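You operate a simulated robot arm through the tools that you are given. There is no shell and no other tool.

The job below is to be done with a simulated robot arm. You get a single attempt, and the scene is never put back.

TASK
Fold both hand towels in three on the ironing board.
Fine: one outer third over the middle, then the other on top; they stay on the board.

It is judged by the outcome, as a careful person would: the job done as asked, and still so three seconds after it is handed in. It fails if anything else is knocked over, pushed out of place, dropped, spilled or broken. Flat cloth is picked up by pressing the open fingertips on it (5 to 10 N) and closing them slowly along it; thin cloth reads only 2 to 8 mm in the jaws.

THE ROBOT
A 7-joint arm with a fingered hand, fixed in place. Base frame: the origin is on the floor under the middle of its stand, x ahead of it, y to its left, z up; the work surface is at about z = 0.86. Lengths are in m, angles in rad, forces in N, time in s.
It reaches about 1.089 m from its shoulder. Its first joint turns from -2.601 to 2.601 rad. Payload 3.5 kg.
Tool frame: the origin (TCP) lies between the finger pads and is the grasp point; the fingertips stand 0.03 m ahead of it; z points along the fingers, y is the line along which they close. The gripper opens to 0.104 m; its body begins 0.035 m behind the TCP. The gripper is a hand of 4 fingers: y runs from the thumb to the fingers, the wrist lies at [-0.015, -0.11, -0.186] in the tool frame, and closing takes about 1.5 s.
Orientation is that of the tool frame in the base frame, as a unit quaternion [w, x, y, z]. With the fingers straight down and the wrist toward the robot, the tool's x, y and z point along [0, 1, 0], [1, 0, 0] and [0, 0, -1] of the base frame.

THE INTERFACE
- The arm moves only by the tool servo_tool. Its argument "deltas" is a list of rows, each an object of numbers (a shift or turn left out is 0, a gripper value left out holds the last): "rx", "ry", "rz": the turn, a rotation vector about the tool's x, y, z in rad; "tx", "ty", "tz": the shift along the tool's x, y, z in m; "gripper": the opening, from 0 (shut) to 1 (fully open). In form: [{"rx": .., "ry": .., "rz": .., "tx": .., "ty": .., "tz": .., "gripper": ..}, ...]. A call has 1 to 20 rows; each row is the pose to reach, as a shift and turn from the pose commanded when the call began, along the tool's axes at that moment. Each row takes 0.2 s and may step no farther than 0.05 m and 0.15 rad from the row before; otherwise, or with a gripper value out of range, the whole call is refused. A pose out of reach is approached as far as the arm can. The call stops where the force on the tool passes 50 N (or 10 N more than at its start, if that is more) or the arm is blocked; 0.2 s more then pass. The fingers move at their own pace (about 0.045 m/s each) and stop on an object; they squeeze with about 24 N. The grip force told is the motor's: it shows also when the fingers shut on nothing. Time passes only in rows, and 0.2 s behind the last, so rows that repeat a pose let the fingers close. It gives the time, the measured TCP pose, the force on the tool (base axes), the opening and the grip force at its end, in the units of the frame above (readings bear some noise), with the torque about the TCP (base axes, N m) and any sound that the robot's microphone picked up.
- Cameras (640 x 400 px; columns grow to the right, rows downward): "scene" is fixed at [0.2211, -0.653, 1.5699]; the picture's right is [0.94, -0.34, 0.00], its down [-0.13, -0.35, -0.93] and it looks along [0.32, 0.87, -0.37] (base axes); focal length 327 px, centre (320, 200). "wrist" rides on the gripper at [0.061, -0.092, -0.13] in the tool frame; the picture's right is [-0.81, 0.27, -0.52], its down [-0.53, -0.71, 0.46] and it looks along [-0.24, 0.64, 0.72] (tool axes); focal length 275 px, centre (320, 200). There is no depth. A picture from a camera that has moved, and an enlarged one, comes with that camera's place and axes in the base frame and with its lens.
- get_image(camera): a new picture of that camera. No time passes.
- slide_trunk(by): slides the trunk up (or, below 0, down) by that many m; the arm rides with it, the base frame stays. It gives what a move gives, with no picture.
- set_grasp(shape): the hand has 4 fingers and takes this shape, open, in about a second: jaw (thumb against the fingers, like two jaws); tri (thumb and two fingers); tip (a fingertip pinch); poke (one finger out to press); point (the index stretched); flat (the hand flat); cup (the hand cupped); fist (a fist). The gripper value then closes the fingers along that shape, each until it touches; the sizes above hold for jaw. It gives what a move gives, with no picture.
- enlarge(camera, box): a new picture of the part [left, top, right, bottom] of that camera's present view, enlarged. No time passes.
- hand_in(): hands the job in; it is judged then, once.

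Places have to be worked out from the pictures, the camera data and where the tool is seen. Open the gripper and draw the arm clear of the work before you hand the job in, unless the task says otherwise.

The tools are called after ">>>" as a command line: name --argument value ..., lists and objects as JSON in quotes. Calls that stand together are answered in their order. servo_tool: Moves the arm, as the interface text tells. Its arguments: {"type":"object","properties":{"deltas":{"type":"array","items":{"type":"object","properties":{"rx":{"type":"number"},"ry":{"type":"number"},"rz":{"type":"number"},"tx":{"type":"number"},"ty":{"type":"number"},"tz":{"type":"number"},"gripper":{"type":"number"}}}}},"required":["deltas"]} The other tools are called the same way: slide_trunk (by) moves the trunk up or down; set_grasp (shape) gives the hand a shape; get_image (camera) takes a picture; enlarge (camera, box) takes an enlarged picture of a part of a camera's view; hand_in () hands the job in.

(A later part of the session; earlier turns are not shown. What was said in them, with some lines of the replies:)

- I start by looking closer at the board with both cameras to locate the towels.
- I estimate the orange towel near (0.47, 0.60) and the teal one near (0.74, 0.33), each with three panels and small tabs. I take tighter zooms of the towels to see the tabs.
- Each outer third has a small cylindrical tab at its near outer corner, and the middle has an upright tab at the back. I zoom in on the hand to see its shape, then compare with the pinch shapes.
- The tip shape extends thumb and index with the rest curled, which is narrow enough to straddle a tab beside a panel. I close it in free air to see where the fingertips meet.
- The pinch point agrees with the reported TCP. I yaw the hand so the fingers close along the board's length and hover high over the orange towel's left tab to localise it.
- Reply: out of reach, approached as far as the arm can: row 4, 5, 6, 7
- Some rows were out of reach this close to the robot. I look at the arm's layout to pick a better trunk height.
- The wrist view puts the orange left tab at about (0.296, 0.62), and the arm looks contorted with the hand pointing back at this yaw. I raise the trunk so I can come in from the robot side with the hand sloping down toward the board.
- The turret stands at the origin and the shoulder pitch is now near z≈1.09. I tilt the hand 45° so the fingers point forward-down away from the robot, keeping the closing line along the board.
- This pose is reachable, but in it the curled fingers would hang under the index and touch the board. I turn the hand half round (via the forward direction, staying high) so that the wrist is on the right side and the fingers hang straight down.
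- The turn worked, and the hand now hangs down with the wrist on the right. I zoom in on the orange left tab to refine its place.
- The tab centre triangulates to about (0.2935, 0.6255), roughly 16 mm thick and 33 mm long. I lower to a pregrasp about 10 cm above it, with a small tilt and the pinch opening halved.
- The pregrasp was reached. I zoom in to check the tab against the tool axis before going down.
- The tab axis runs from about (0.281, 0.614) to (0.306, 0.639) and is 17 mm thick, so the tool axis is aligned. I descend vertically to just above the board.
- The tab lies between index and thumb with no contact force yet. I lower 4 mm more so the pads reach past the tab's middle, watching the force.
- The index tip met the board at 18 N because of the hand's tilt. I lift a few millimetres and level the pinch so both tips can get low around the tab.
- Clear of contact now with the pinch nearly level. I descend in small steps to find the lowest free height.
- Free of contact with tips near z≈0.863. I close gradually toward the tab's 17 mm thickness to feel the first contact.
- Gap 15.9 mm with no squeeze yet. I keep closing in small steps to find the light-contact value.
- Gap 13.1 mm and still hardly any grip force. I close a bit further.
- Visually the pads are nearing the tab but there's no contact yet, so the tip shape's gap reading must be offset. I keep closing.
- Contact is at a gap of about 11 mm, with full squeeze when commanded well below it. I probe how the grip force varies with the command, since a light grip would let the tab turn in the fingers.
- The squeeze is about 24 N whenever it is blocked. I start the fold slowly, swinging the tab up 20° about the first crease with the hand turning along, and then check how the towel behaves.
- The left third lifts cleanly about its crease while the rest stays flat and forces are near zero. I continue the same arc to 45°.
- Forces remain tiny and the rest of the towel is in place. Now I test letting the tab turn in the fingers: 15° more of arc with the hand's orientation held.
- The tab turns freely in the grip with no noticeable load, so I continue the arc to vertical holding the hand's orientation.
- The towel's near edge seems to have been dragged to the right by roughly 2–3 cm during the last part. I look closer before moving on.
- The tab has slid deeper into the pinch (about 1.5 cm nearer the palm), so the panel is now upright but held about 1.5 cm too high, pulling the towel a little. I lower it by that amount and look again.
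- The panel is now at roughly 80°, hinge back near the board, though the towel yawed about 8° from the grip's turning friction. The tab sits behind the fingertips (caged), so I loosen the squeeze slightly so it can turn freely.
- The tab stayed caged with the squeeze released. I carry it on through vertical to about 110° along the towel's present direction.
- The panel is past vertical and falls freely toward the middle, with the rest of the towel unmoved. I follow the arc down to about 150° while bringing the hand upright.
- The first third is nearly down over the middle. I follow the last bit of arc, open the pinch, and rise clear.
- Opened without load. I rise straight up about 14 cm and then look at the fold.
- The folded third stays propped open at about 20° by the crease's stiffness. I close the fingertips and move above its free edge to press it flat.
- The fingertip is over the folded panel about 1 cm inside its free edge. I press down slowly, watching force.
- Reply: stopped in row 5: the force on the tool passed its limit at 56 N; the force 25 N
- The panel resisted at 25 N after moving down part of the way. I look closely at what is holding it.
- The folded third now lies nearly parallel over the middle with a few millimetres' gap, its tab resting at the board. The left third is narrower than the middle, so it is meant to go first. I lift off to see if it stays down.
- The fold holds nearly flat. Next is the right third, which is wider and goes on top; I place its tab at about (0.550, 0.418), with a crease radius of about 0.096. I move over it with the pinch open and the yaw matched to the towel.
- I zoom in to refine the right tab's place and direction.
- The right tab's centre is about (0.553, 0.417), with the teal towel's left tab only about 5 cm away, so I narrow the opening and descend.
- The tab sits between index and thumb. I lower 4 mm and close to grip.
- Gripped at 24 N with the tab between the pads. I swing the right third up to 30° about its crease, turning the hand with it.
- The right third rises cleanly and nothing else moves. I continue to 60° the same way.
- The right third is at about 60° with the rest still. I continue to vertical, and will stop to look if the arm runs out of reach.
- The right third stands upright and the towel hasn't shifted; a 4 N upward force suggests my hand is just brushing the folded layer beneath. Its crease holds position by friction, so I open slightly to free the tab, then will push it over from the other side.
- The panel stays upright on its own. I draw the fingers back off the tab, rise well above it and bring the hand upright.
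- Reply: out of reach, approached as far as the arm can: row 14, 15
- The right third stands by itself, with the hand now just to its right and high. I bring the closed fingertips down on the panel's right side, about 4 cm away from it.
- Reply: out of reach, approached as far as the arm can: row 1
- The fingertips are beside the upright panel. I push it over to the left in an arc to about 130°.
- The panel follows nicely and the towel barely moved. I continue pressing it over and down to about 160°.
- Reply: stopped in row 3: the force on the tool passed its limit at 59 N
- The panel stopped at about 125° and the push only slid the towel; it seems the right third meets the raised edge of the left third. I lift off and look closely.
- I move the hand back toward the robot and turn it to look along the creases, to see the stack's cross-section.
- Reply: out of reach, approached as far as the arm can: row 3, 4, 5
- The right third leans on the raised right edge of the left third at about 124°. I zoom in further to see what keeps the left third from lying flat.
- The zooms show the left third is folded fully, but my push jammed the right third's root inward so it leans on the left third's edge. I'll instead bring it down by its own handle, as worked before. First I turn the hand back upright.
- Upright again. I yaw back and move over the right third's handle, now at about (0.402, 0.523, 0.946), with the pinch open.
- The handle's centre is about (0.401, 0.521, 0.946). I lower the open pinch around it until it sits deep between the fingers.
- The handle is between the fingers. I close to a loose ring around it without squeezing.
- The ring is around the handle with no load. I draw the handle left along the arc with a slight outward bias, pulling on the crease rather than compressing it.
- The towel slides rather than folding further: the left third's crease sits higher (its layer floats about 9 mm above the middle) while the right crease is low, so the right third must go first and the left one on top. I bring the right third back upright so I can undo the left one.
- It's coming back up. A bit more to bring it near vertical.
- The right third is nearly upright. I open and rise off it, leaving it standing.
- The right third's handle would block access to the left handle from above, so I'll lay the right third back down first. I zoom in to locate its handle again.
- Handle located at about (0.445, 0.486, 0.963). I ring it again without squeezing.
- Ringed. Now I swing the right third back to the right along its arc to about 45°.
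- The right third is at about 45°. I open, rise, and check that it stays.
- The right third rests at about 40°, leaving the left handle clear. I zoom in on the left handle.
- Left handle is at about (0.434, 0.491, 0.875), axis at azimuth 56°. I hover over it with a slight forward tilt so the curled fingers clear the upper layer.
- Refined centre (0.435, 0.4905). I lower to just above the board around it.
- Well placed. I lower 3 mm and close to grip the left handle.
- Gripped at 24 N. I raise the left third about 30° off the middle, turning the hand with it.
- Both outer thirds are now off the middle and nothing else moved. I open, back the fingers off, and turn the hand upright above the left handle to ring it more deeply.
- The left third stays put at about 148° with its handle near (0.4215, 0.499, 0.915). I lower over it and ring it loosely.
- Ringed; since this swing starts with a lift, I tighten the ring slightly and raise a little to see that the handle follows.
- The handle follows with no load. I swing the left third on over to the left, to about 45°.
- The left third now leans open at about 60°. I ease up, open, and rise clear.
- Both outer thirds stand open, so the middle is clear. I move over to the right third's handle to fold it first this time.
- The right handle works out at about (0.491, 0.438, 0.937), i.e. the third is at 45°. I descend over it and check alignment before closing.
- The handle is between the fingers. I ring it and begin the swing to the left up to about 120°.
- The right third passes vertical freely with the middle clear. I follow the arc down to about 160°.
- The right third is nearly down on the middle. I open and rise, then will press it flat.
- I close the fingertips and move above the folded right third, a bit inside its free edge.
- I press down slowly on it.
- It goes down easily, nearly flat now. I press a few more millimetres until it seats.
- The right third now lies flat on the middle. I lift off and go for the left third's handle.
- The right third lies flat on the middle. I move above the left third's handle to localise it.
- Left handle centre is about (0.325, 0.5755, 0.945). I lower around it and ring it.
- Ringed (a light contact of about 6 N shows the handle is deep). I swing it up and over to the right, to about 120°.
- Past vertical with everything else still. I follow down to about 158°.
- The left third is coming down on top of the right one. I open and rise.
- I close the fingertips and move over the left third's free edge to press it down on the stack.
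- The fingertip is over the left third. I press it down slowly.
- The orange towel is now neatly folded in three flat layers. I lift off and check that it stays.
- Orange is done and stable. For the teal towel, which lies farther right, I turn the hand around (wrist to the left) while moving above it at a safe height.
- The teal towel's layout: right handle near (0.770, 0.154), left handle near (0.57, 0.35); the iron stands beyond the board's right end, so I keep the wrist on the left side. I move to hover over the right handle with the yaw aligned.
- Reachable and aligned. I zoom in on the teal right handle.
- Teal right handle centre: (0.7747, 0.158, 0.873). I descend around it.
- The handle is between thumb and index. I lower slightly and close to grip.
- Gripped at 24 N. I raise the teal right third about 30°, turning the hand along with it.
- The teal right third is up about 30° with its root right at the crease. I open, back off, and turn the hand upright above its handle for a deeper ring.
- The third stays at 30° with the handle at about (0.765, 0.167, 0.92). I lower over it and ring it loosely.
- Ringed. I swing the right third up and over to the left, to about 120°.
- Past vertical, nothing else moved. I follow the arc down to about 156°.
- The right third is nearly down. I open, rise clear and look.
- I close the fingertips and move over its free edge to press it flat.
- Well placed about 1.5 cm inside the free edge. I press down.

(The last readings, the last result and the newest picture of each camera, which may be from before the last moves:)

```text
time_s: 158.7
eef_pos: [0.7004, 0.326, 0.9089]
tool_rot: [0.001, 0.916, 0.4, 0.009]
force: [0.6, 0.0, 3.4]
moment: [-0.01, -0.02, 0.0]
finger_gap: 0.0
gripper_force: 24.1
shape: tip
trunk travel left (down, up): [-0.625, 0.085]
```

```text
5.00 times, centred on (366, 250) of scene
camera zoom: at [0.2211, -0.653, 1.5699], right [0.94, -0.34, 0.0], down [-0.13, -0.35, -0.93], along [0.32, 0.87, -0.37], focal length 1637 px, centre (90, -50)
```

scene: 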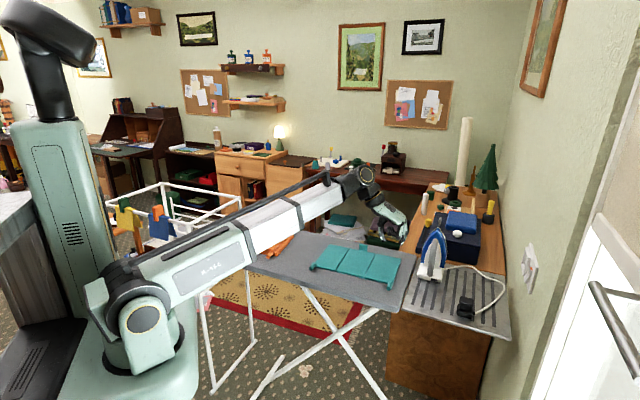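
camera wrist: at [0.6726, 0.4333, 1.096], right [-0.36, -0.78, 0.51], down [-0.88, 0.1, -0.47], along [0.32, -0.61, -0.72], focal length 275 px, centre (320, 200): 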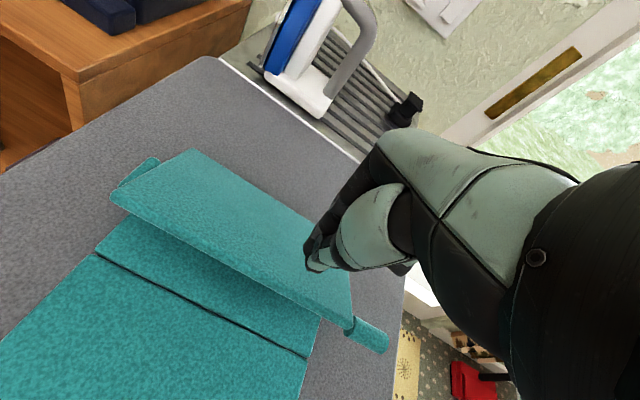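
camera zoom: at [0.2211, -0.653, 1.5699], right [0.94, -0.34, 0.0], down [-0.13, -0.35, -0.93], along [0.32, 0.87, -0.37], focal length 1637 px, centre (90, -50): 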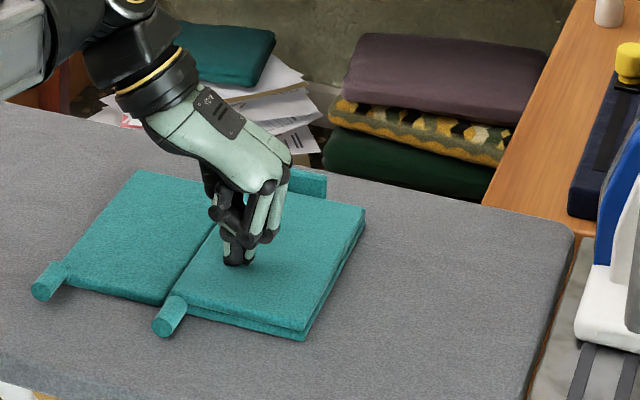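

Nearly flush. I press a touch more to seat it, then lift off.

>>> servo_tool --deltas '[{"tz": 0.0015}, {"tz": 0.003}, {"tz": 0.003}]'

>>> servo_tool --deltas '[{"tz": -0.03}, {"tz": -0.07}, {"tx": -0.03, "tz": -0.1}, {"tx": -0.07, "ty": -0.03, "tz": -0.12, "gripper": 0.4}, {"tx": -0.1, "ty": -0.06, "tz": -0.13}, {"tx": -0.11, "ty": -0.1, "tz": -0.13}]'

>>> enlarge --camera "scene" --box '[310, 210, 422, 290]'

>>> get_image --camera "wrist"

```text
time_s: 159.5
eef_pos: [0.6989, 0.3272, 0.9078]
tool_rot: [0.001, 0.916, 0.4, 0.01]
force: [5.3, 2.3, 27.0]
moment: [0.06, -0.33, 0.03]
finger_gap: 0.0
gripper_force: 24.2
shape: tip
trunk travel left (down, up): [-0.625, 0.085]
```

```text
refused: row 4 steps farther than a row can; nothing moved
```

```text
5.00 times, centred on (366, 250) of scene
camera zoom: at [0.2211, -0.653, 1.5699], right [0.94, -0.34, 0.0], down [-0.13, -0.35, -0.93], along [0.32, 0.87, -0.37], focal length 1637 px, centre (90, -50)
```

zoom: 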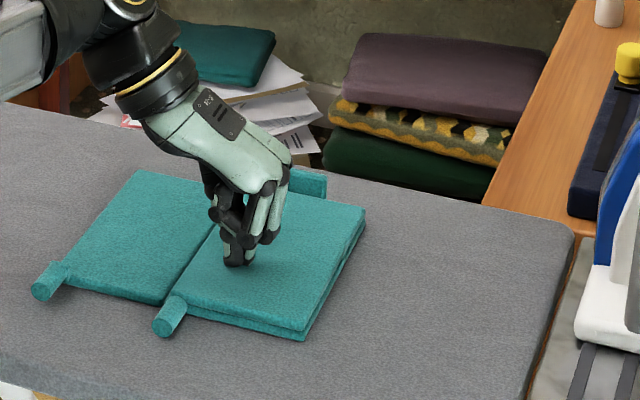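

```text
taken
camera wrist: at [0.6717, 0.4325, 1.0391], right [-0.36, -0.78, 0.51], down [-0.88, 0.1, -0.47], along [0.32, -0.61, -0.72], focal length 275 px, centre (320, 200)
```

wrist: 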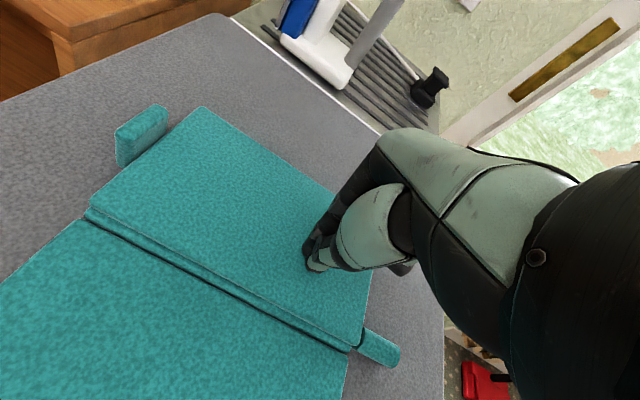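

The right third is flat. I rise and move over to the teal left handle.

>>> servo_tool --deltas '[{"tz": -0.03}, {"tz": -0.07}, {"tx": -0.01, "ty": -0.02, "tz": -0.1}, {"tx": -0.03, "ty": -0.05, "tz": -0.1118, "gripper": 0.36}, {"tx": -0.05, "ty": -0.08, "tz": -0.1118}, {"tx": -0.065, "ty": -0.1, "tz": -0.1118}, {"tx": -0.0727, "ty": -0.1132, "tz": -0.1118}, {"tx": -0.0727, "ty": -0.1132, "tz": -0.1118}]'

>>> enlarge --camera "scene" --box '[300, 210, 412, 290]'

>>> get_image --camera "wrist"

```text
time_s: 161.3
eef_pos: [0.5663, 0.3495, 1.015]
tool_rot: [0.001, 0.917, 0.399, 0.009]
force: [0.2, -0.6, 0.8]
moment: [0.02, -0.02, -0.02]
finger_gap: 0.0375
gripper_force: 0.1
shape: tip
trunk travel left (down, up): [-0.625, 0.085]
```

```text
5.00 times, centred on (356, 250) of scene
camera zoom: at [0.2211, -0.653, 1.5699], right [0.94, -0.34, 0.0], down [-0.13, -0.35, -0.93], along [0.32, 0.87, -0.37], focal length 1637 px, centre (140, -50)
```

zoom: 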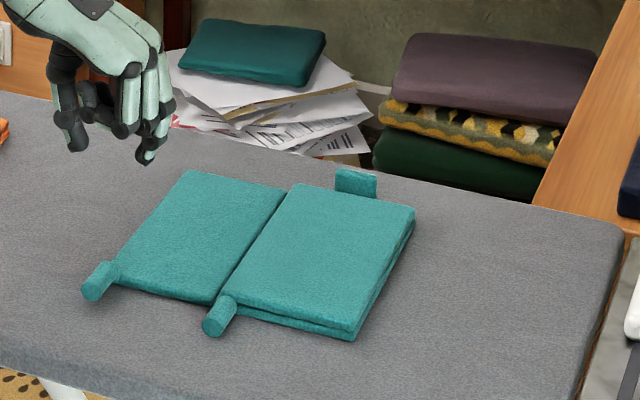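

```text
taken
camera wrist: at [0.5374, 0.4565, 1.1455], right [-0.36, -0.78, 0.51], down [-0.88, 0.1, -0.47], along [0.32, -0.61, -0.72], focal length 275 px, centre (320, 200)
```

wrist: 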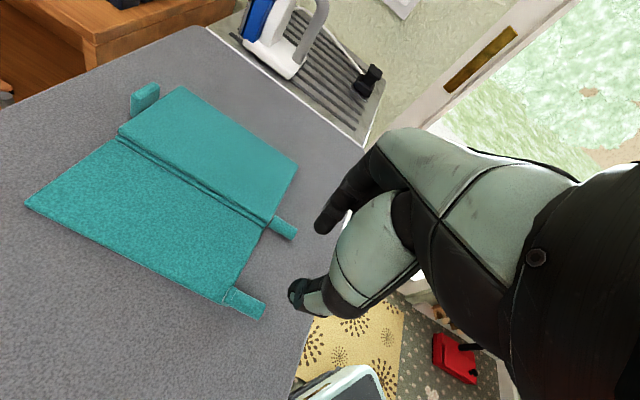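

The right third is flat on the middle. I zoom in on the left handle.

>>> enlarge --camera "wrist" --box '[180, 200, 340, 340]'

```text
2.86 times, centred on (260, 270) of wrist
camera zoom: at [0.5374, 0.4565, 1.1455], right [-0.36, -0.78, 0.51], down [-0.88, 0.1, -0.47], along [0.32, -0.61, -0.72], focal length 786 px, centre (491, 0)
```

zoom: 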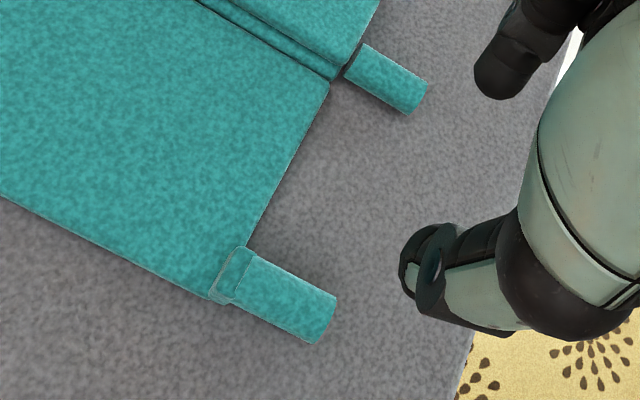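

Teal left handle: centre (0.559, 0.360, 0.873), crease radius about 0.084. I descend around it.

>>> servo_tool --deltas '[{"tx": -0.001, "ty": -0.0137, "tz": 0.02}, {"tx": -0.0022, "ty": -0.0137, "tz": 0.055}, {"tx": -0.0022, "ty": -0.0137, "tz": 0.085}, {"tx": -0.0022, "ty": -0.0137, "tz": 0.108}, {"tx": -0.0022, "ty": -0.0137, "tz": 0.1183}, {"tx": -0.0022, "ty": -0.0137, "tz": 0.1183}]'

>>> enlarge --camera "wrist" --box '[200, 170, 392, 330]'

>>> enlarge --camera "scene" --box '[290, 220, 386, 290]'

```text
time_s: 162.7
eef_pos: [0.5546, 0.3581, 0.898]
tool_rot: [0.001, 0.917, 0.4, 0.008]
force: [0.2, -0.9, -0.7]
moment: [0.01, 0.0, 0.0]
finger_gap: 0.0368
gripper_force: 0.0
shape: tip
trunk travel left (down, up): [-0.625, 0.085]
```

```text
2.50 times, centred on (296, 250) of wrist
camera zoom: at [0.5275, 0.4647, 1.0289], right [-0.36, -0.78, 0.51], down [-0.88, 0.1, -0.47], along [0.32, -0.61, -0.72], focal length 688 px, centre (380, 75)
```

zoom: 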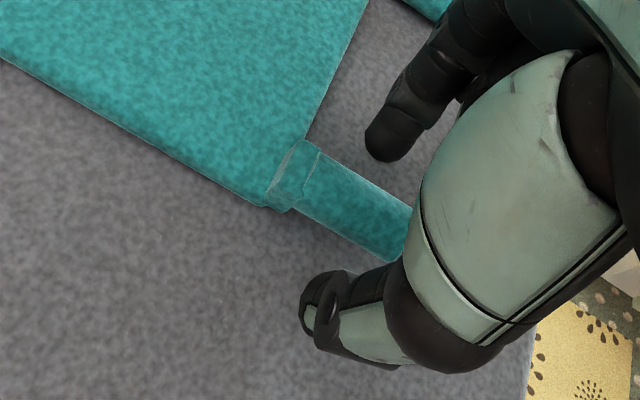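

```text
5.71 times, centred on (338, 255) of scene
camera zoom: at [0.2211, -0.653, 1.5699], right [0.94, -0.34, 0.0], down [-0.13, -0.35, -0.93], along [0.32, 0.87, -0.37], focal length 1871 px, centre (217, -114)
```

zoom: 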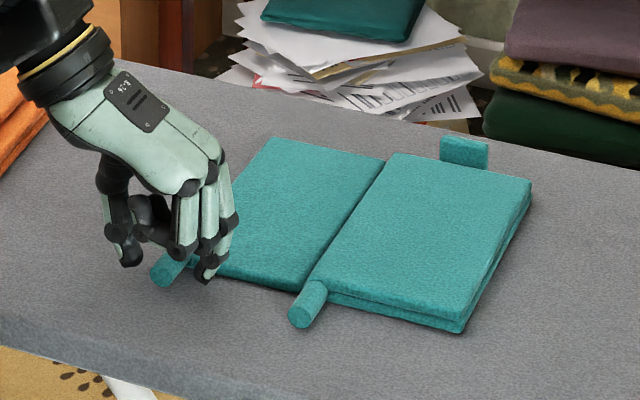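

Well centred. I lower and grip.

>>> servo_tool --deltas '[{"tz": 0.002}, {"tz": 0.004, "gripper": 0.25}, {"tz": 0.0045, "gripper": 0.16}, {"tz": 0.0045, "gripper": 0.1}, {"tz": 0.0045, "gripper": 0.05}, {"tz": 0.0045, "gripper": 0.05}, {"tz": 0.0045, "gripper": 0.05}]'

>>> enlarge --camera "wrist" --box '[200, 170, 392, 330]'

```text
time_s: 164.3
eef_pos: [0.5574, 0.3581, 0.8939]
tool_rot: [0.001, 0.916, 0.401, 0.008]
force: [-1.2, 0.4, 0.2]
moment: [0.01, 0.03, -0.02]
finger_gap: 0.011
gripper_force: 24.3
shape: tip
trunk travel left (down, up): [-0.625, 0.085]
```

```text
2.50 times, centred on (296, 250) of wrist
camera zoom: at [0.5286, 0.4648, 1.024], right [-0.36, -0.78, 0.51], down [-0.88, 0.1, -0.47], along [0.32, -0.61, -0.72], focal length 688 px, centre (380, 75)
```

zoom: 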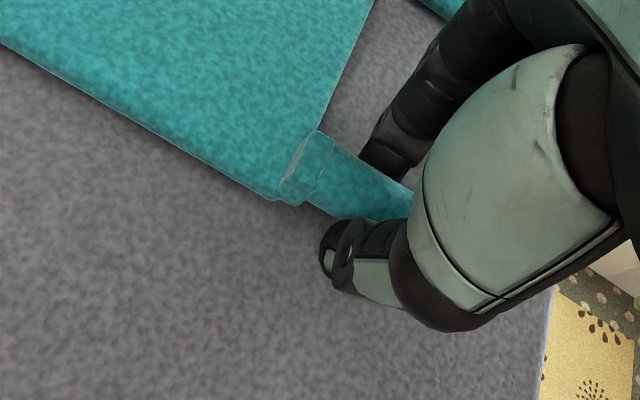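

Gripped. I raise the teal left third about 35°, turning the hand along.

>>> servo_tool --deltas '[{"rx": 0.0436, "ry": 0.0011, "rz": 0.0006, "tx": 0.0, "ty": 0.001, "tz": -0.0036}, {"rx": 0.0872, "ry": 0.0023, "rz": 0.0012, "tx": 0.0, "ty": 0.0022, "tz": -0.0072}, {"rx": 0.1308, "ry": 0.0034, "rz": 0.0018, "tx": 0.0, "ty": 0.0036, "tz": -0.0108}, {"rx": 0.1744, "ry": 0.0045, "rz": 0.0025, "tx": 0.0001, "ty": 0.005, "tz": -0.0143}, {"rx": 0.218, "ry": 0.0056, "rz": 0.0031, "tx": 0.0001, "ty": 0.0067, "tz": -0.0176}, {"rx": 0.2616, "ry": 0.0068, "rz": 0.0037, "tx": 0.0001, "ty": 0.0085, "tz": -0.0209}, {"rx": 0.3052, "ry": 0.0079, "rz": 0.0043, "tx": 0.0001, "ty": 0.0104, "tz": -0.0241}, {"rx": 0.3488, "ry": 0.009, "rz": 0.0049, "tx": 0.0001, "ty": 0.0124, "tz": -0.0273}, {"rx": 0.3924, "ry": 0.0102, "rz": 0.0056, "tx": 0.0, "ty": 0.0147, "tz": -0.0304}, {"rx": 0.436, "ry": 0.0113, "rz": 0.0062, "tx": 0.0, "ty": 0.017, "tz": -0.0334}, {"rx": 0.4796, "ry": 0.0124, "rz": 0.0068, "tx": 0.0, "ty": 0.0195, "tz": -0.0362}, {"rx": 0.5233, "ry": 0.0136, "rz": 0.0074, "tx": 0.0, "ty": 0.0221, "tz": -0.039}, {"rx": 0.5669, "ry": 0.0147, "rz": 0.008, "tx": 0.0, "ty": 0.0248, "tz": -0.0416}, {"rx": 0.6105, "ry": 0.0158, "rz": 0.0086, "tx": -0.0001, "ty": 0.0276, "tz": -0.0442}, {"rx": 0.6105, "ry": 0.0158, "rz": 0.0086, "tx": -0.0001, "ty": 0.0276, "tz": -0.0442}]'

>>> enlarge --camera "scene" --box '[290, 210, 402, 290]'

>>> get_image --camera "wrist"

```text
time_s: 167.5
eef_pos: [0.5769, 0.3392, 0.9379]
tool_rot: [-0.277, 0.876, 0.38, -0.105]
force: [-0.3, 0.9, 0.2]
moment: [0.03, 0.0, -0.03]
finger_gap: 0.0113
gripper_force: 24.1
shape: tip
trunk travel left (down, up): [-0.625, 0.085]
```

```text
5.00 times, centred on (346, 250) of scene
camera zoom: at [0.2211, -0.653, 1.5699], right [0.94, -0.34, 0.0], down [-0.13, -0.35, -0.93], along [0.32, 0.87, -0.37], focal length 1637 px, centre (190, -50)
```

zoom: 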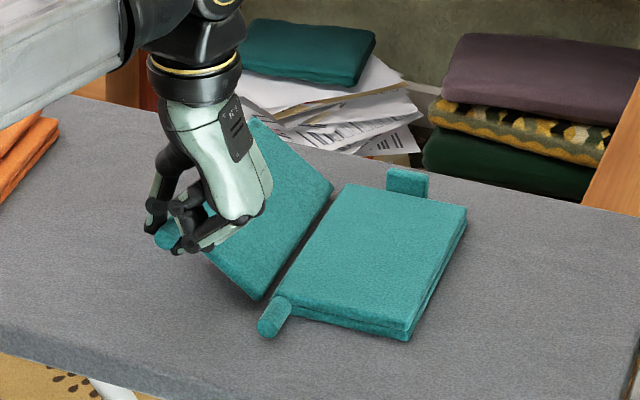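

```text
taken
camera wrist: at [0.6143, 0.3802, 1.099], right [-0.19, -0.95, 0.25], down [-0.98, 0.2, 0.01], along [-0.06, -0.24, -0.97], focal length 275 px, centre (320, 200)
```

wrist: 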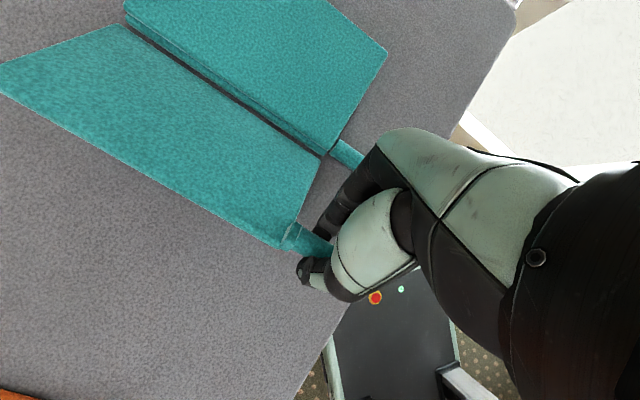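

The teal left third is up about 35°, everything else still. I open, back off and turn upright above its handle.

>>> servo_tool --deltas '[{"gripper": 0.2}, {"gripper": 0.35}, {"gripper": 0.42}, {"gripper": 0.42}, {"tz": -0.02}, {"tz": -0.045}, {"rx": -0.122, "ry": -0.0032, "rz": -0.0017, "ty": -0.009, "tz": -0.05}, {"rx": -0.244, "ry": -0.0063, "rz": -0.0034, "ty": -0.018, "tz": -0.052}, {"rx": -0.366, "ry": -0.0095, "rz": -0.0052, "ty": -0.028, "tz": -0.05}, {"rx": -0.488, "ry": -0.0126, "rz": -0.0069, "ty": -0.037, "tz": -0.047}, {"rx": -0.6105, "ry": -0.0158, "rz": -0.0086, "tx": -0.0008, "ty": -0.0449, "tz": -0.0444}, {"rx": -0.6105, "ry": -0.0158, "rz": -0.0086, "tx": -0.0008, "ty": -0.0449, "tz": -0.0444}]'

>>> enlarge --camera "wrist" --box '[200, 200, 360, 320]'

>>> enlarge --camera "scene" --box '[290, 210, 402, 290]'

```text
time_s: 170.1
eef_pos: [0.5654, 0.3453, 0.9991]
tool_rot: [0.001, 0.916, 0.4, 0.009]
force: [-0.1, -0.2, 0.1]
moment: [-0.01, 0.0, -0.01]
finger_gap: 0.0432
gripper_force: 0.1
shape: tip
trunk travel left (down, up): [-0.625, 0.085]
```

```text
3.33 times, centred on (280, 260) of wrist
camera zoom: at [0.538, 0.4519, 1.1297], right [-0.36, -0.78, 0.51], down [-0.88, 0.1, -0.47], along [0.32, -0.61, -0.72], focal length 918 px, centre (453, 0)
```

zoom: 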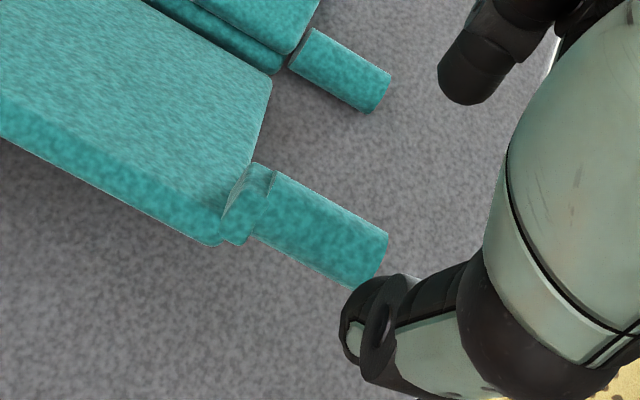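

```text
5.00 times, centred on (346, 250) of scene
camera zoom: at [0.2211, -0.653, 1.5699], right [0.94, -0.34, 0.0], down [-0.13, -0.35, -0.93], along [0.32, 0.87, -0.37], focal length 1637 px, centre (190, -50)
```

zoom: 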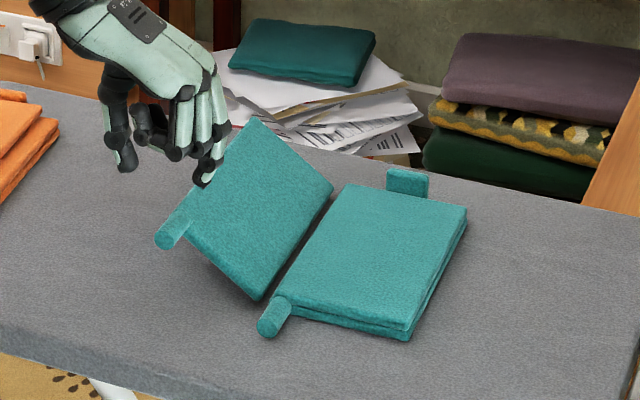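

Handle at about (0.572, 0.344, 0.921). I lower and ring it.

>>> servo_tool --deltas '[{"tx": -0.0013, "ty": 0.0048, "tz": 0.03}, {"tx": -0.0013, "ty": 0.0048, "tz": 0.055}, {"tx": -0.0013, "ty": 0.0048, "tz": 0.0722}, {"tx": -0.0013, "ty": 0.0048, "tz": 0.0722, "gripper": 0.3}, {"tx": -0.0013, "ty": 0.0048, "tz": 0.0722, "gripper": 0.2}, {"tx": -0.0013, "ty": 0.0048, "tz": 0.0722, "gripper": 0.12}, {"tx": -0.0013, "ty": 0.0048, "tz": 0.0722, "gripper": 0.12}, {"tx": -0.0013, "ty": 0.0048, "tz": 0.0722, "gripper": 0.12}]'

>>> enlarge --camera "wrist" --box '[200, 170, 392, 300]'

>>> enlarge --camera "scene" --box '[290, 210, 402, 290]'

```text
time_s: 171.9
eef_pos: [0.5689, 0.3433, 0.9276]
tool_rot: [0.001, 0.917, 0.399, 0.009]
force: [0.2, -0.1, -0.2]
moment: [0.02, -0.01, -0.02]
finger_gap: 0.0129
gripper_force: 0.1
shape: tip
trunk travel left (down, up): [-0.625, 0.085]
```

```text
3.08 times, centred on (296, 235) of wrist
camera zoom: at [0.5417, 0.449, 1.0581], right [-0.36, -0.78, 0.51], down [-0.88, 0.1, -0.47], along [0.32, -0.61, -0.72], focal length 847 px, centre (394, 92)
```

zoom: 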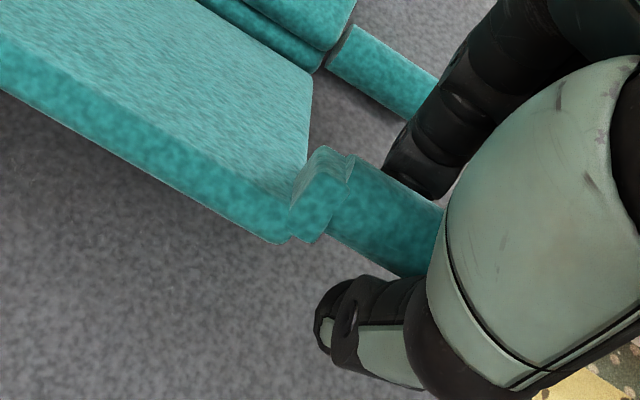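

```text
5.00 times, centred on (346, 250) of scene
camera zoom: at [0.2211, -0.653, 1.5699], right [0.94, -0.34, 0.0], down [-0.13, -0.35, -0.93], along [0.32, 0.87, -0.37], focal length 1637 px, centre (190, -50)
```

zoom: 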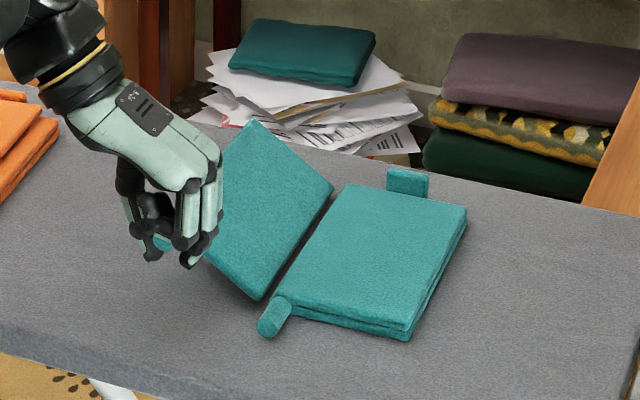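

Ringed without load. I swing the left third up and over to the right, to about 125°.

>>> servo_tool --deltas '[{"ty": 0.0041, "tz": -0.009}, {"tx": -0.0001, "ty": 0.015, "tz": -0.02}, {"tx": -0.0002, "ty": 0.0243, "tz": -0.0262}, {"tx": -0.0004, "ty": 0.0335, "tz": -0.0316}, {"tx": -0.0006, "ty": 0.044, "tz": -0.0355}, {"tx": -0.0009, "ty": 0.0545, "tz": -0.0381}, {"tx": -0.0012, "ty": 0.0655, "tz": -0.0387}, {"tx": -0.0014, "ty": 0.0764, "tz": -0.0379}, {"tx": -0.0018, "ty": 0.0872, "tz": -0.0357}, {"tx": -0.0021, "ty": 0.0977, "tz": -0.0322}, {"tx": -0.0024, "ty": 0.1076, "tz": -0.0272}, {"tx": -0.0027, "ty": 0.1171, "tz": -0.0211}, {"tx": -0.0027, "ty": 0.1171, "tz": -0.0211}]'

>>> enlarge --camera "scene" --box '[290, 210, 402, 290]'

>>> get_image --camera "wrist"

```text
time_s: 174.7
eef_pos: [0.6522, 0.2587, 0.9511]
tool_rot: [0.001, 0.916, 0.401, 0.008]
force: [1.0, -3.7, 7.9]
moment: [0.01, 0.09, 0.09]
finger_gap: 0.0126
gripper_force: 0.1
shape: tip
trunk travel left (down, up): [-0.625, 0.085]
```

```text
5.00 times, centred on (346, 250) of scene
camera zoom: at [0.2211, -0.653, 1.5699], right [0.94, -0.34, 0.0], down [-0.13, -0.35, -0.93], along [0.32, 0.87, -0.37], focal length 1637 px, centre (190, -50)
```

zoom: 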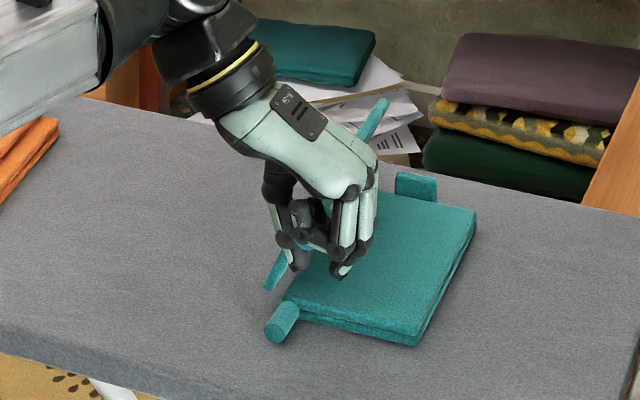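

```text
taken
camera wrist: at [0.6247, 0.3653, 1.0813], right [-0.36, -0.78, 0.51], down [-0.88, 0.1, -0.47], along [0.32, -0.61, -0.72], focal length 275 px, centre (320, 200)
```

wrist: 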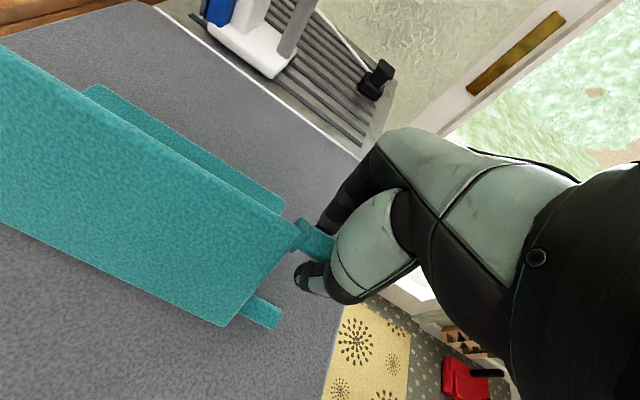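

An 8 N upward push says my hand is a little below the handle's true arc and nudged the towel slightly. I raise a bit to relieve it.

>>> servo_tool --deltas '[{"tz": -0.005}, {"tz": -0.009}, {"tz": -0.009}]'

>>> enlarge --camera "scene" --box '[310, 220, 390, 280]'

>>> enlarge --camera "wrist" --box '[200, 170, 392, 300]'

```text
time_s: 175.5
eef_pos: [0.6528, 0.2613, 0.9585]
tool_rot: [0.002, 0.916, 0.401, 0.009]
force: [-0.8, -0.4, -1.1]
moment: [-0.02, 0.0, -0.01]
finger_gap: 0.0124
gripper_force: 0.0
shape: tip
trunk travel left (down, up): [-0.625, 0.085]
```

```text
6.67 times, centred on (350, 250) of scene
camera zoom: at [0.2211, -0.653, 1.5699], right [0.94, -0.34, 0.0], down [-0.13, -0.35, -0.93], along [0.32, 0.87, -0.37], focal length 2183 px, centre (120, -133)
```

zoom: 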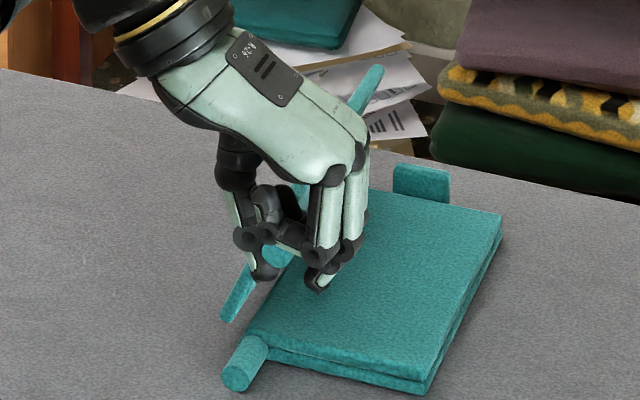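

```text
3.08 times, centred on (296, 235) of wrist
camera zoom: at [0.6245, 0.3664, 1.0893], right [-0.36, -0.78, 0.51], down [-0.88, 0.1, -0.47], along [0.32, -0.61, -0.72], focal length 847 px, centre (394, 92)
```

zoom: 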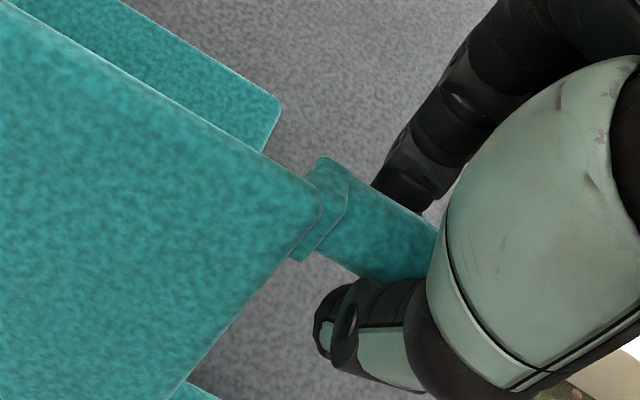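

Relieved; the third is around 118°. I continue the arc, staying slightly high, down to about 155°.

>>> servo_tool --deltas '[{"tx": -0.0002, "ty": 0.0072, "tz": 0.003}, {"tx": -0.0005, "ty": 0.0145, "tz": 0.0071}, {"tx": -0.0007, "ty": 0.0196, "tz": 0.0117}, {"tx": -0.0009, "ty": 0.0247, "tz": 0.0167}, {"tx": -0.0011, "ty": 0.029, "tz": 0.0228}, {"tx": -0.0013, "ty": 0.0331, "tz": 0.0288}, {"tx": -0.0015, "ty": 0.0376, "tz": 0.0383}, {"tx": -0.0015, "ty": 0.0376, "tz": 0.0383}]'

>>> enlarge --camera "scene" --box '[310, 220, 390, 280]'

>>> get_image --camera "wrist"

```text
time_s: 177.3
eef_pos: [0.68, 0.2322, 0.9207]
tool_rot: [0.001, 0.916, 0.4, 0.008]
force: [0.9, 0.3, 0.4]
moment: [-0.01, -0.01, -0.03]
finger_gap: 0.0119
gripper_force: 0.1
shape: tip
trunk travel left (down, up): [-0.625, 0.085]
```

```text
6.67 times, centred on (350, 250) of scene
camera zoom: at [0.2211, -0.653, 1.5699], right [0.94, -0.34, 0.0], down [-0.13, -0.35, -0.93], along [0.32, 0.87, -0.37], focal length 2183 px, centre (120, -133)
```

zoom: 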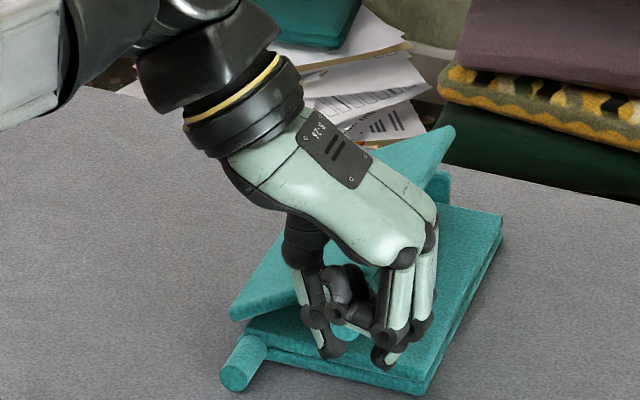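

```text
taken
camera wrist: at [0.6525, 0.3393, 1.0512], right [-0.36, -0.78, 0.51], down [-0.88, 0.1, -0.47], along [0.32, -0.61, -0.72], focal length 275 px, centre (320, 200)
```

wrist: 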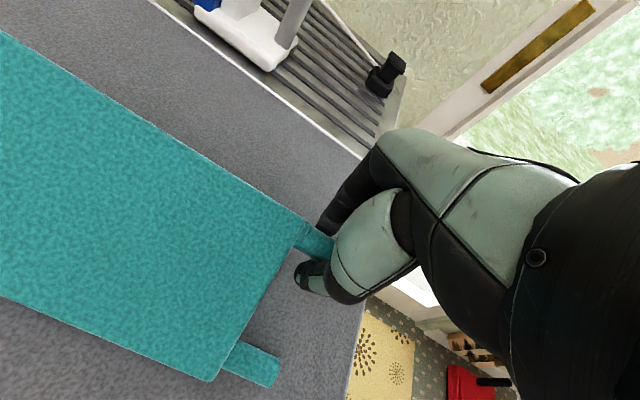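

The left third is near 150°, lying over the stack. I open and rise clear.

>>> servo_tool --deltas '[{"gripper": 0.25}, {"gripper": 0.38}, {"gripper": 0.42}, {"gripper": 0.42}, {"tz": -0.03}, {"tz": -0.07}, {"tz": -0.1}]'

>>> enlarge --camera "scene" --box '[310, 220, 390, 280]'

>>> get_image --camera "wrist"

```text
time_s: 178.9
eef_pos: [0.6791, 0.2333, 1.0221]
tool_rot: [0.002, 0.916, 0.4, 0.008]
force: [-0.4, -0.1, -0.3]
moment: [-0.03, 0.03, 0.02]
finger_gap: 0.0432
gripper_force: 0.0
shape: tip
trunk travel left (down, up): [-0.625, 0.085]
```

```text
6.67 times, centred on (350, 250) of scene
camera zoom: at [0.2211, -0.653, 1.5699], right [0.94, -0.34, 0.0], down [-0.13, -0.35, -0.93], along [0.32, 0.87, -0.37], focal length 2183 px, centre (120, -133)
```

zoom: 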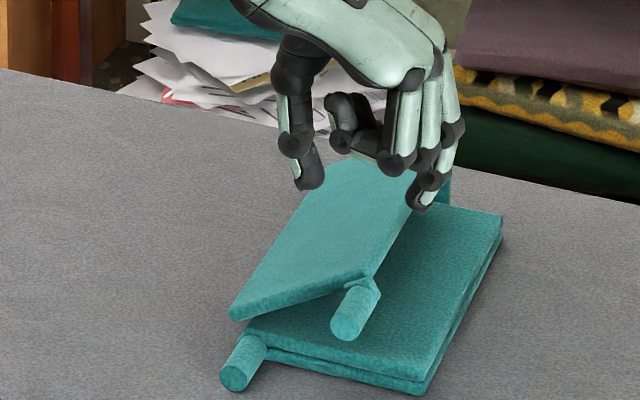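

```text
taken
camera wrist: at [0.6514, 0.3398, 1.1514], right [-0.36, -0.78, 0.51], down [-0.88, 0.1, -0.47], along [0.32, -0.61, -0.72], focal length 275 px, centre (320, 200)
```

wrist: 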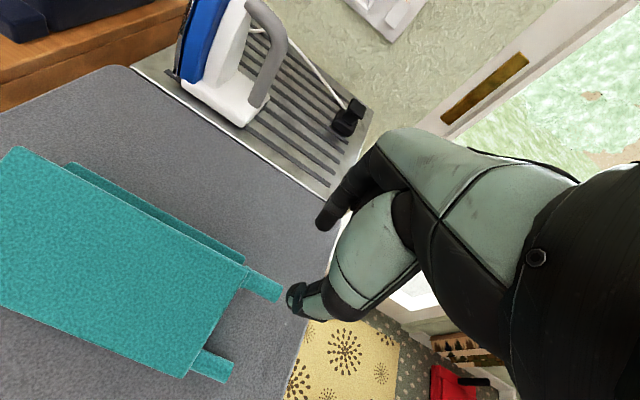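

I close the fingertips and go over its free edge to press it down.

>>> servo_tool --deltas '[{"tx": 0.02, "ty": -0.004, "tz": 0.0, "gripper": 0.0}, {"tx": 0.045, "ty": -0.008, "tz": 0.0}, {"tx": 0.07, "ty": -0.012, "tz": 0.005}, {"tx": 0.0806, "ty": -0.0141, "tz": 0.025}, {"tx": 0.0806, "ty": -0.0141, "tz": 0.0509}, {"tx": 0.0806, "ty": -0.0141, "tz": 0.0509}, {"tx": 0.0806, "ty": -0.0141, "tz": 0.0509}]'

>>> get_image --camera "wrist"

>>> enlarge --camera "scene" --box '[310, 220, 390, 280]'

```text
time_s: 180.5
eef_pos: [0.7252, 0.3015, 0.9706]
tool_rot: [0.002, 0.917, 0.4, 0.008]
force: [1.2, 0.8, 0.6]
moment: [0.01, 0.03, 0.0]
finger_gap: 0.0
gripper_force: 24.4
shape: tip
trunk travel left (down, up): [-0.625, 0.085]
```

```text
taken
camera wrist: at [0.6966, 0.4077, 1.1009], right [-0.36, -0.78, 0.51], down [-0.88, 0.1, -0.47], along [0.32, -0.61, -0.72], focal length 275 px, centre (320, 200)
```

wrist: 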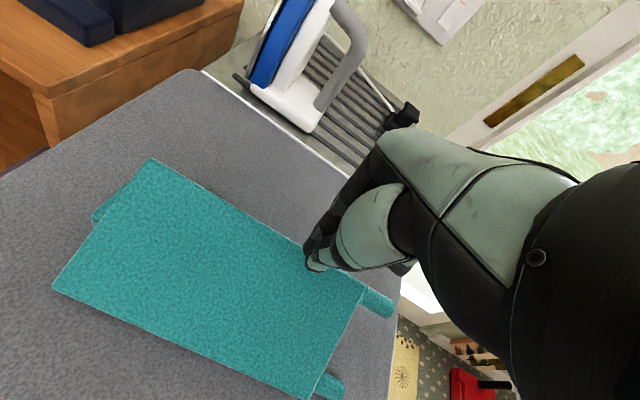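

```text
6.67 times, centred on (350, 250) of scene
camera zoom: at [0.2211, -0.653, 1.5699], right [0.94, -0.34, 0.0], down [-0.13, -0.35, -0.93], along [0.32, 0.87, -0.37], focal length 2183 px, centre (120, -133)
```

zoom: 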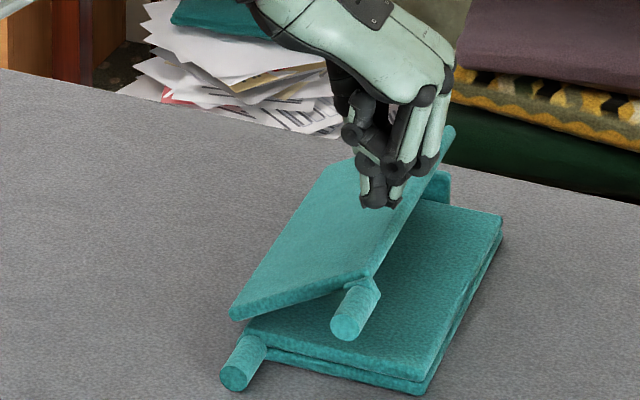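

The fingertip is about 1.5 cm inside the free edge. I press down slowly until it seats.

>>> servo_tool --deltas '[{"tz": 0.015}, {"tz": 0.03}, {"tz": 0.038}, {"tz": 0.044}, {"tz": 0.048}, {"tz": 0.051}, {"tz": 0.0535}]'

>>> enlarge --camera "scene" --box '[310, 220, 390, 280]'

```text
time_s: 182.1
eef_pos: [0.725, 0.3019, 0.9189]
tool_rot: [0.002, 0.917, 0.4, 0.01]
force: [4.4, -0.1, 19.0]
moment: [-0.05, -0.32, -0.01]
finger_gap: 0.0
gripper_force: 23.4
shape: tip
trunk travel left (down, up): [-0.625, 0.085]
```

```text
6.67 times, centred on (350, 250) of scene
camera zoom: at [0.2211, -0.653, 1.5699], right [0.94, -0.34, 0.0], down [-0.13, -0.35, -0.93], along [0.32, 0.87, -0.37], focal length 2183 px, centre (120, -133)
```

zoom: 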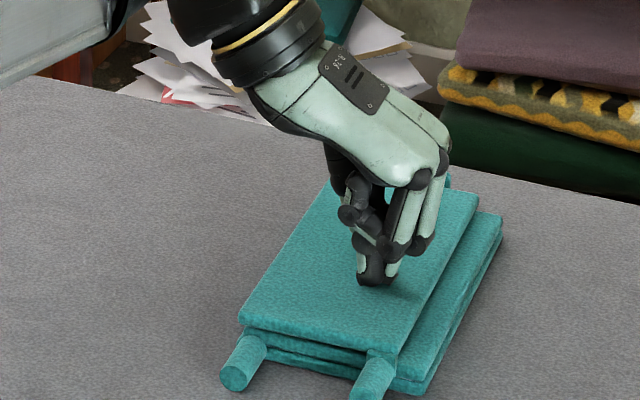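

Seated flat in three layers at 19 N. I lift off straight up, open, and draw back toward the robot.

>>> servo_tool --deltas '[{"tz": -0.02}, {"tz": -0.05}, {"tz": -0.09}, {"tz": -0.13}, {"tx": -0.03, "tz": -0.16, "gripper": 0.6}, {"tx": -0.07, "tz": -0.18}, {"tx": -0.11, "tz": -0.2}, {"tx": -0.15, "tz": -0.21}, {"tx": -0.19, "tz": -0.22}, {"tx": -0.23, "tz": -0.22}, {"tx": -0.26, "tz": -0.22}]'

>>> get_image --camera "scene"

>>> enlarge --camera "scene" --box '[220, 210, 420, 335]'

>>> get_image --camera "wrist"

```text
time_s: 184.5
eef_pos: [0.5448, 0.1114, 1.1336]
tool_rot: [0.002, 0.916, 0.4, 0.009]
force: [0.8, 0.4, 0.5]
moment: [0.0, 0.01, 0.0]
finger_gap: 0.0622
gripper_force: 0.0
shape: tip
trunk travel left (down, up): [-0.625, 0.085]
```

```text
taken
```

scene: 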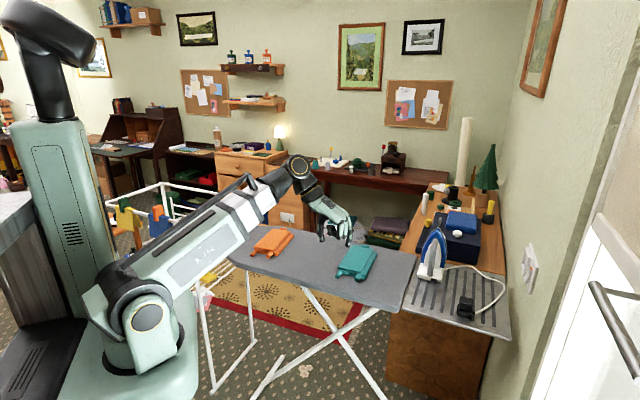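

```text
3.20 times, centred on (320, 272) of scene
camera zoom: at [0.2211, -0.653, 1.5699], right [0.94, -0.34, 0.0], down [-0.13, -0.35, -0.93], along [0.32, 0.87, -0.37], focal length 1048 px, centre (320, -32)
```

zoom: 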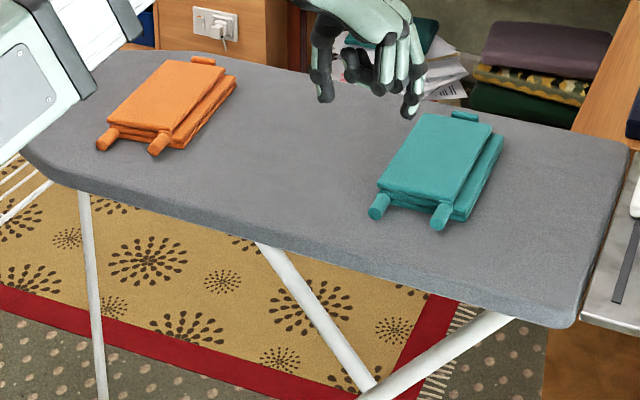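

```text
taken
camera wrist: at [0.5165, 0.2173, 1.2637], right [-0.36, -0.78, 0.51], down [-0.88, 0.1, -0.47], along [0.32, -0.61, -0.72], focal length 275 px, centre (320, 200)
```

wrist: 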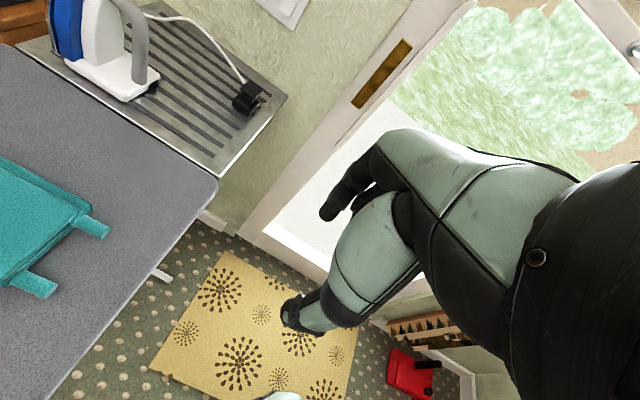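

Both towels look folded. I take close-ups of each to confirm that they lie flat and stay so.

>>> enlarge --camera "scene" --box '[244, 222, 300, 262]'

>>> enlarge --camera "scene" --box '[328, 238, 384, 288]'

```text
10.00 times, centred on (272, 242) of scene
camera zoom: at [0.2211, -0.653, 1.5699], right [0.94, -0.34, 0.0], down [-0.13, -0.35, -0.93], along [0.32, 0.87, -0.37], focal length 3274 px, centre (800, -220)
```

zoom: 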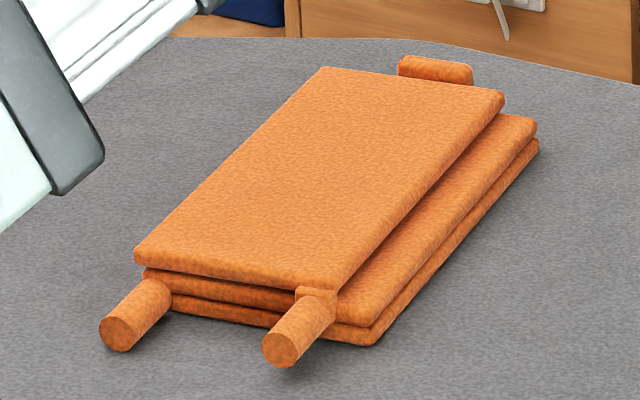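

```text
8.00 times, centred on (356, 263) of scene
camera zoom: at [0.2211, -0.653, 1.5699], right [0.94, -0.34, 0.0], down [-0.13, -0.35, -0.93], along [0.32, 0.87, -0.37], focal length 2619 px, centre (32, -304)
```

zoom: 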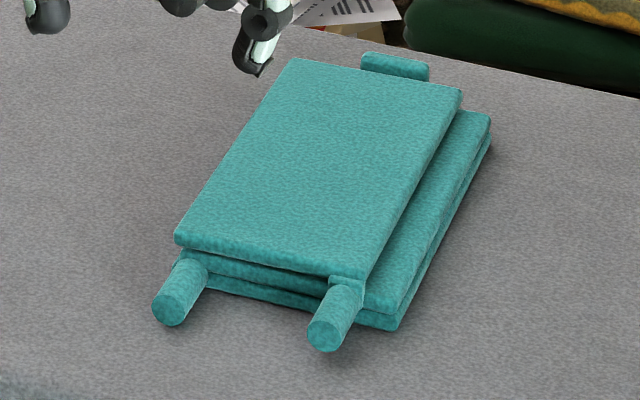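

Both towels lie flat in three layers on the board, and the iron, rack and board are where they were. I open the gripper fully and draw the arm back a bit more before handing in.

>>> servo_tool --deltas '[{"tx": -0.02, "tz": -0.02, "gripper": 1.0}, {"tx": -0.04, "tz": -0.03}, {"tx": -0.06, "tz": -0.04}, {"tx": -0.06, "tz": -0.04}, {"tx": -0.06, "tz": -0.04}]'

>>> get_image --camera "scene"

```text
time_s: 185.7
eef_pos: [0.5033, 0.0684, 1.1733]
tool_rot: [0.002, 0.916, 0.4, 0.009]
force: [0.2, -0.1, -0.4]
moment: [-0.01, -0.01, -0.04]
finger_gap: 0.1036
gripper_force: 0.1
shape: tip
trunk travel left (down, up): [-0.625, 0.085]
```

```text
taken
```

scene: 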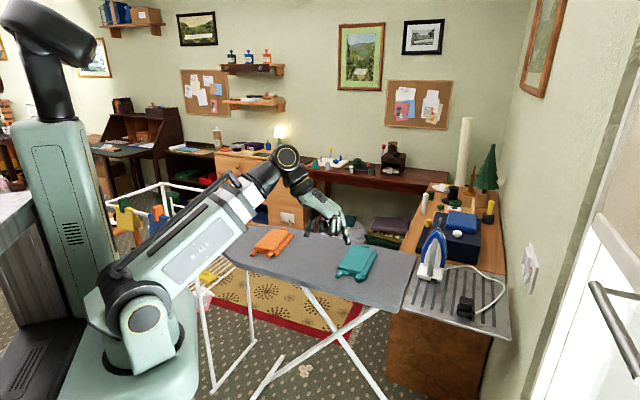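

The arm is clear with the gripper open, and both towels remain folded in three on the board. I hand in the job.

>>> hand_in

```text
The job is handed in.
```

Both hand towels are folded in three on the ironing board, and I've handed the job in. The final close-ups show each one as three flat layers, with the right third over the middle and the left third on top.

- **Orange towel:** I first folded the left third and then the right, but in that order the right third would not lie flat. I undid it and refolded with the right third first. The towel slid a few centimetres and turned slightly on the board in the process.
- **Teal towel:** It folded in the right order the first time and shifted by less than a centimetre.
- **Everything else:** The iron, the drying rack and the board look unmoved in the last picture. The gripper is open and the arm is drawn back clear of the towels.
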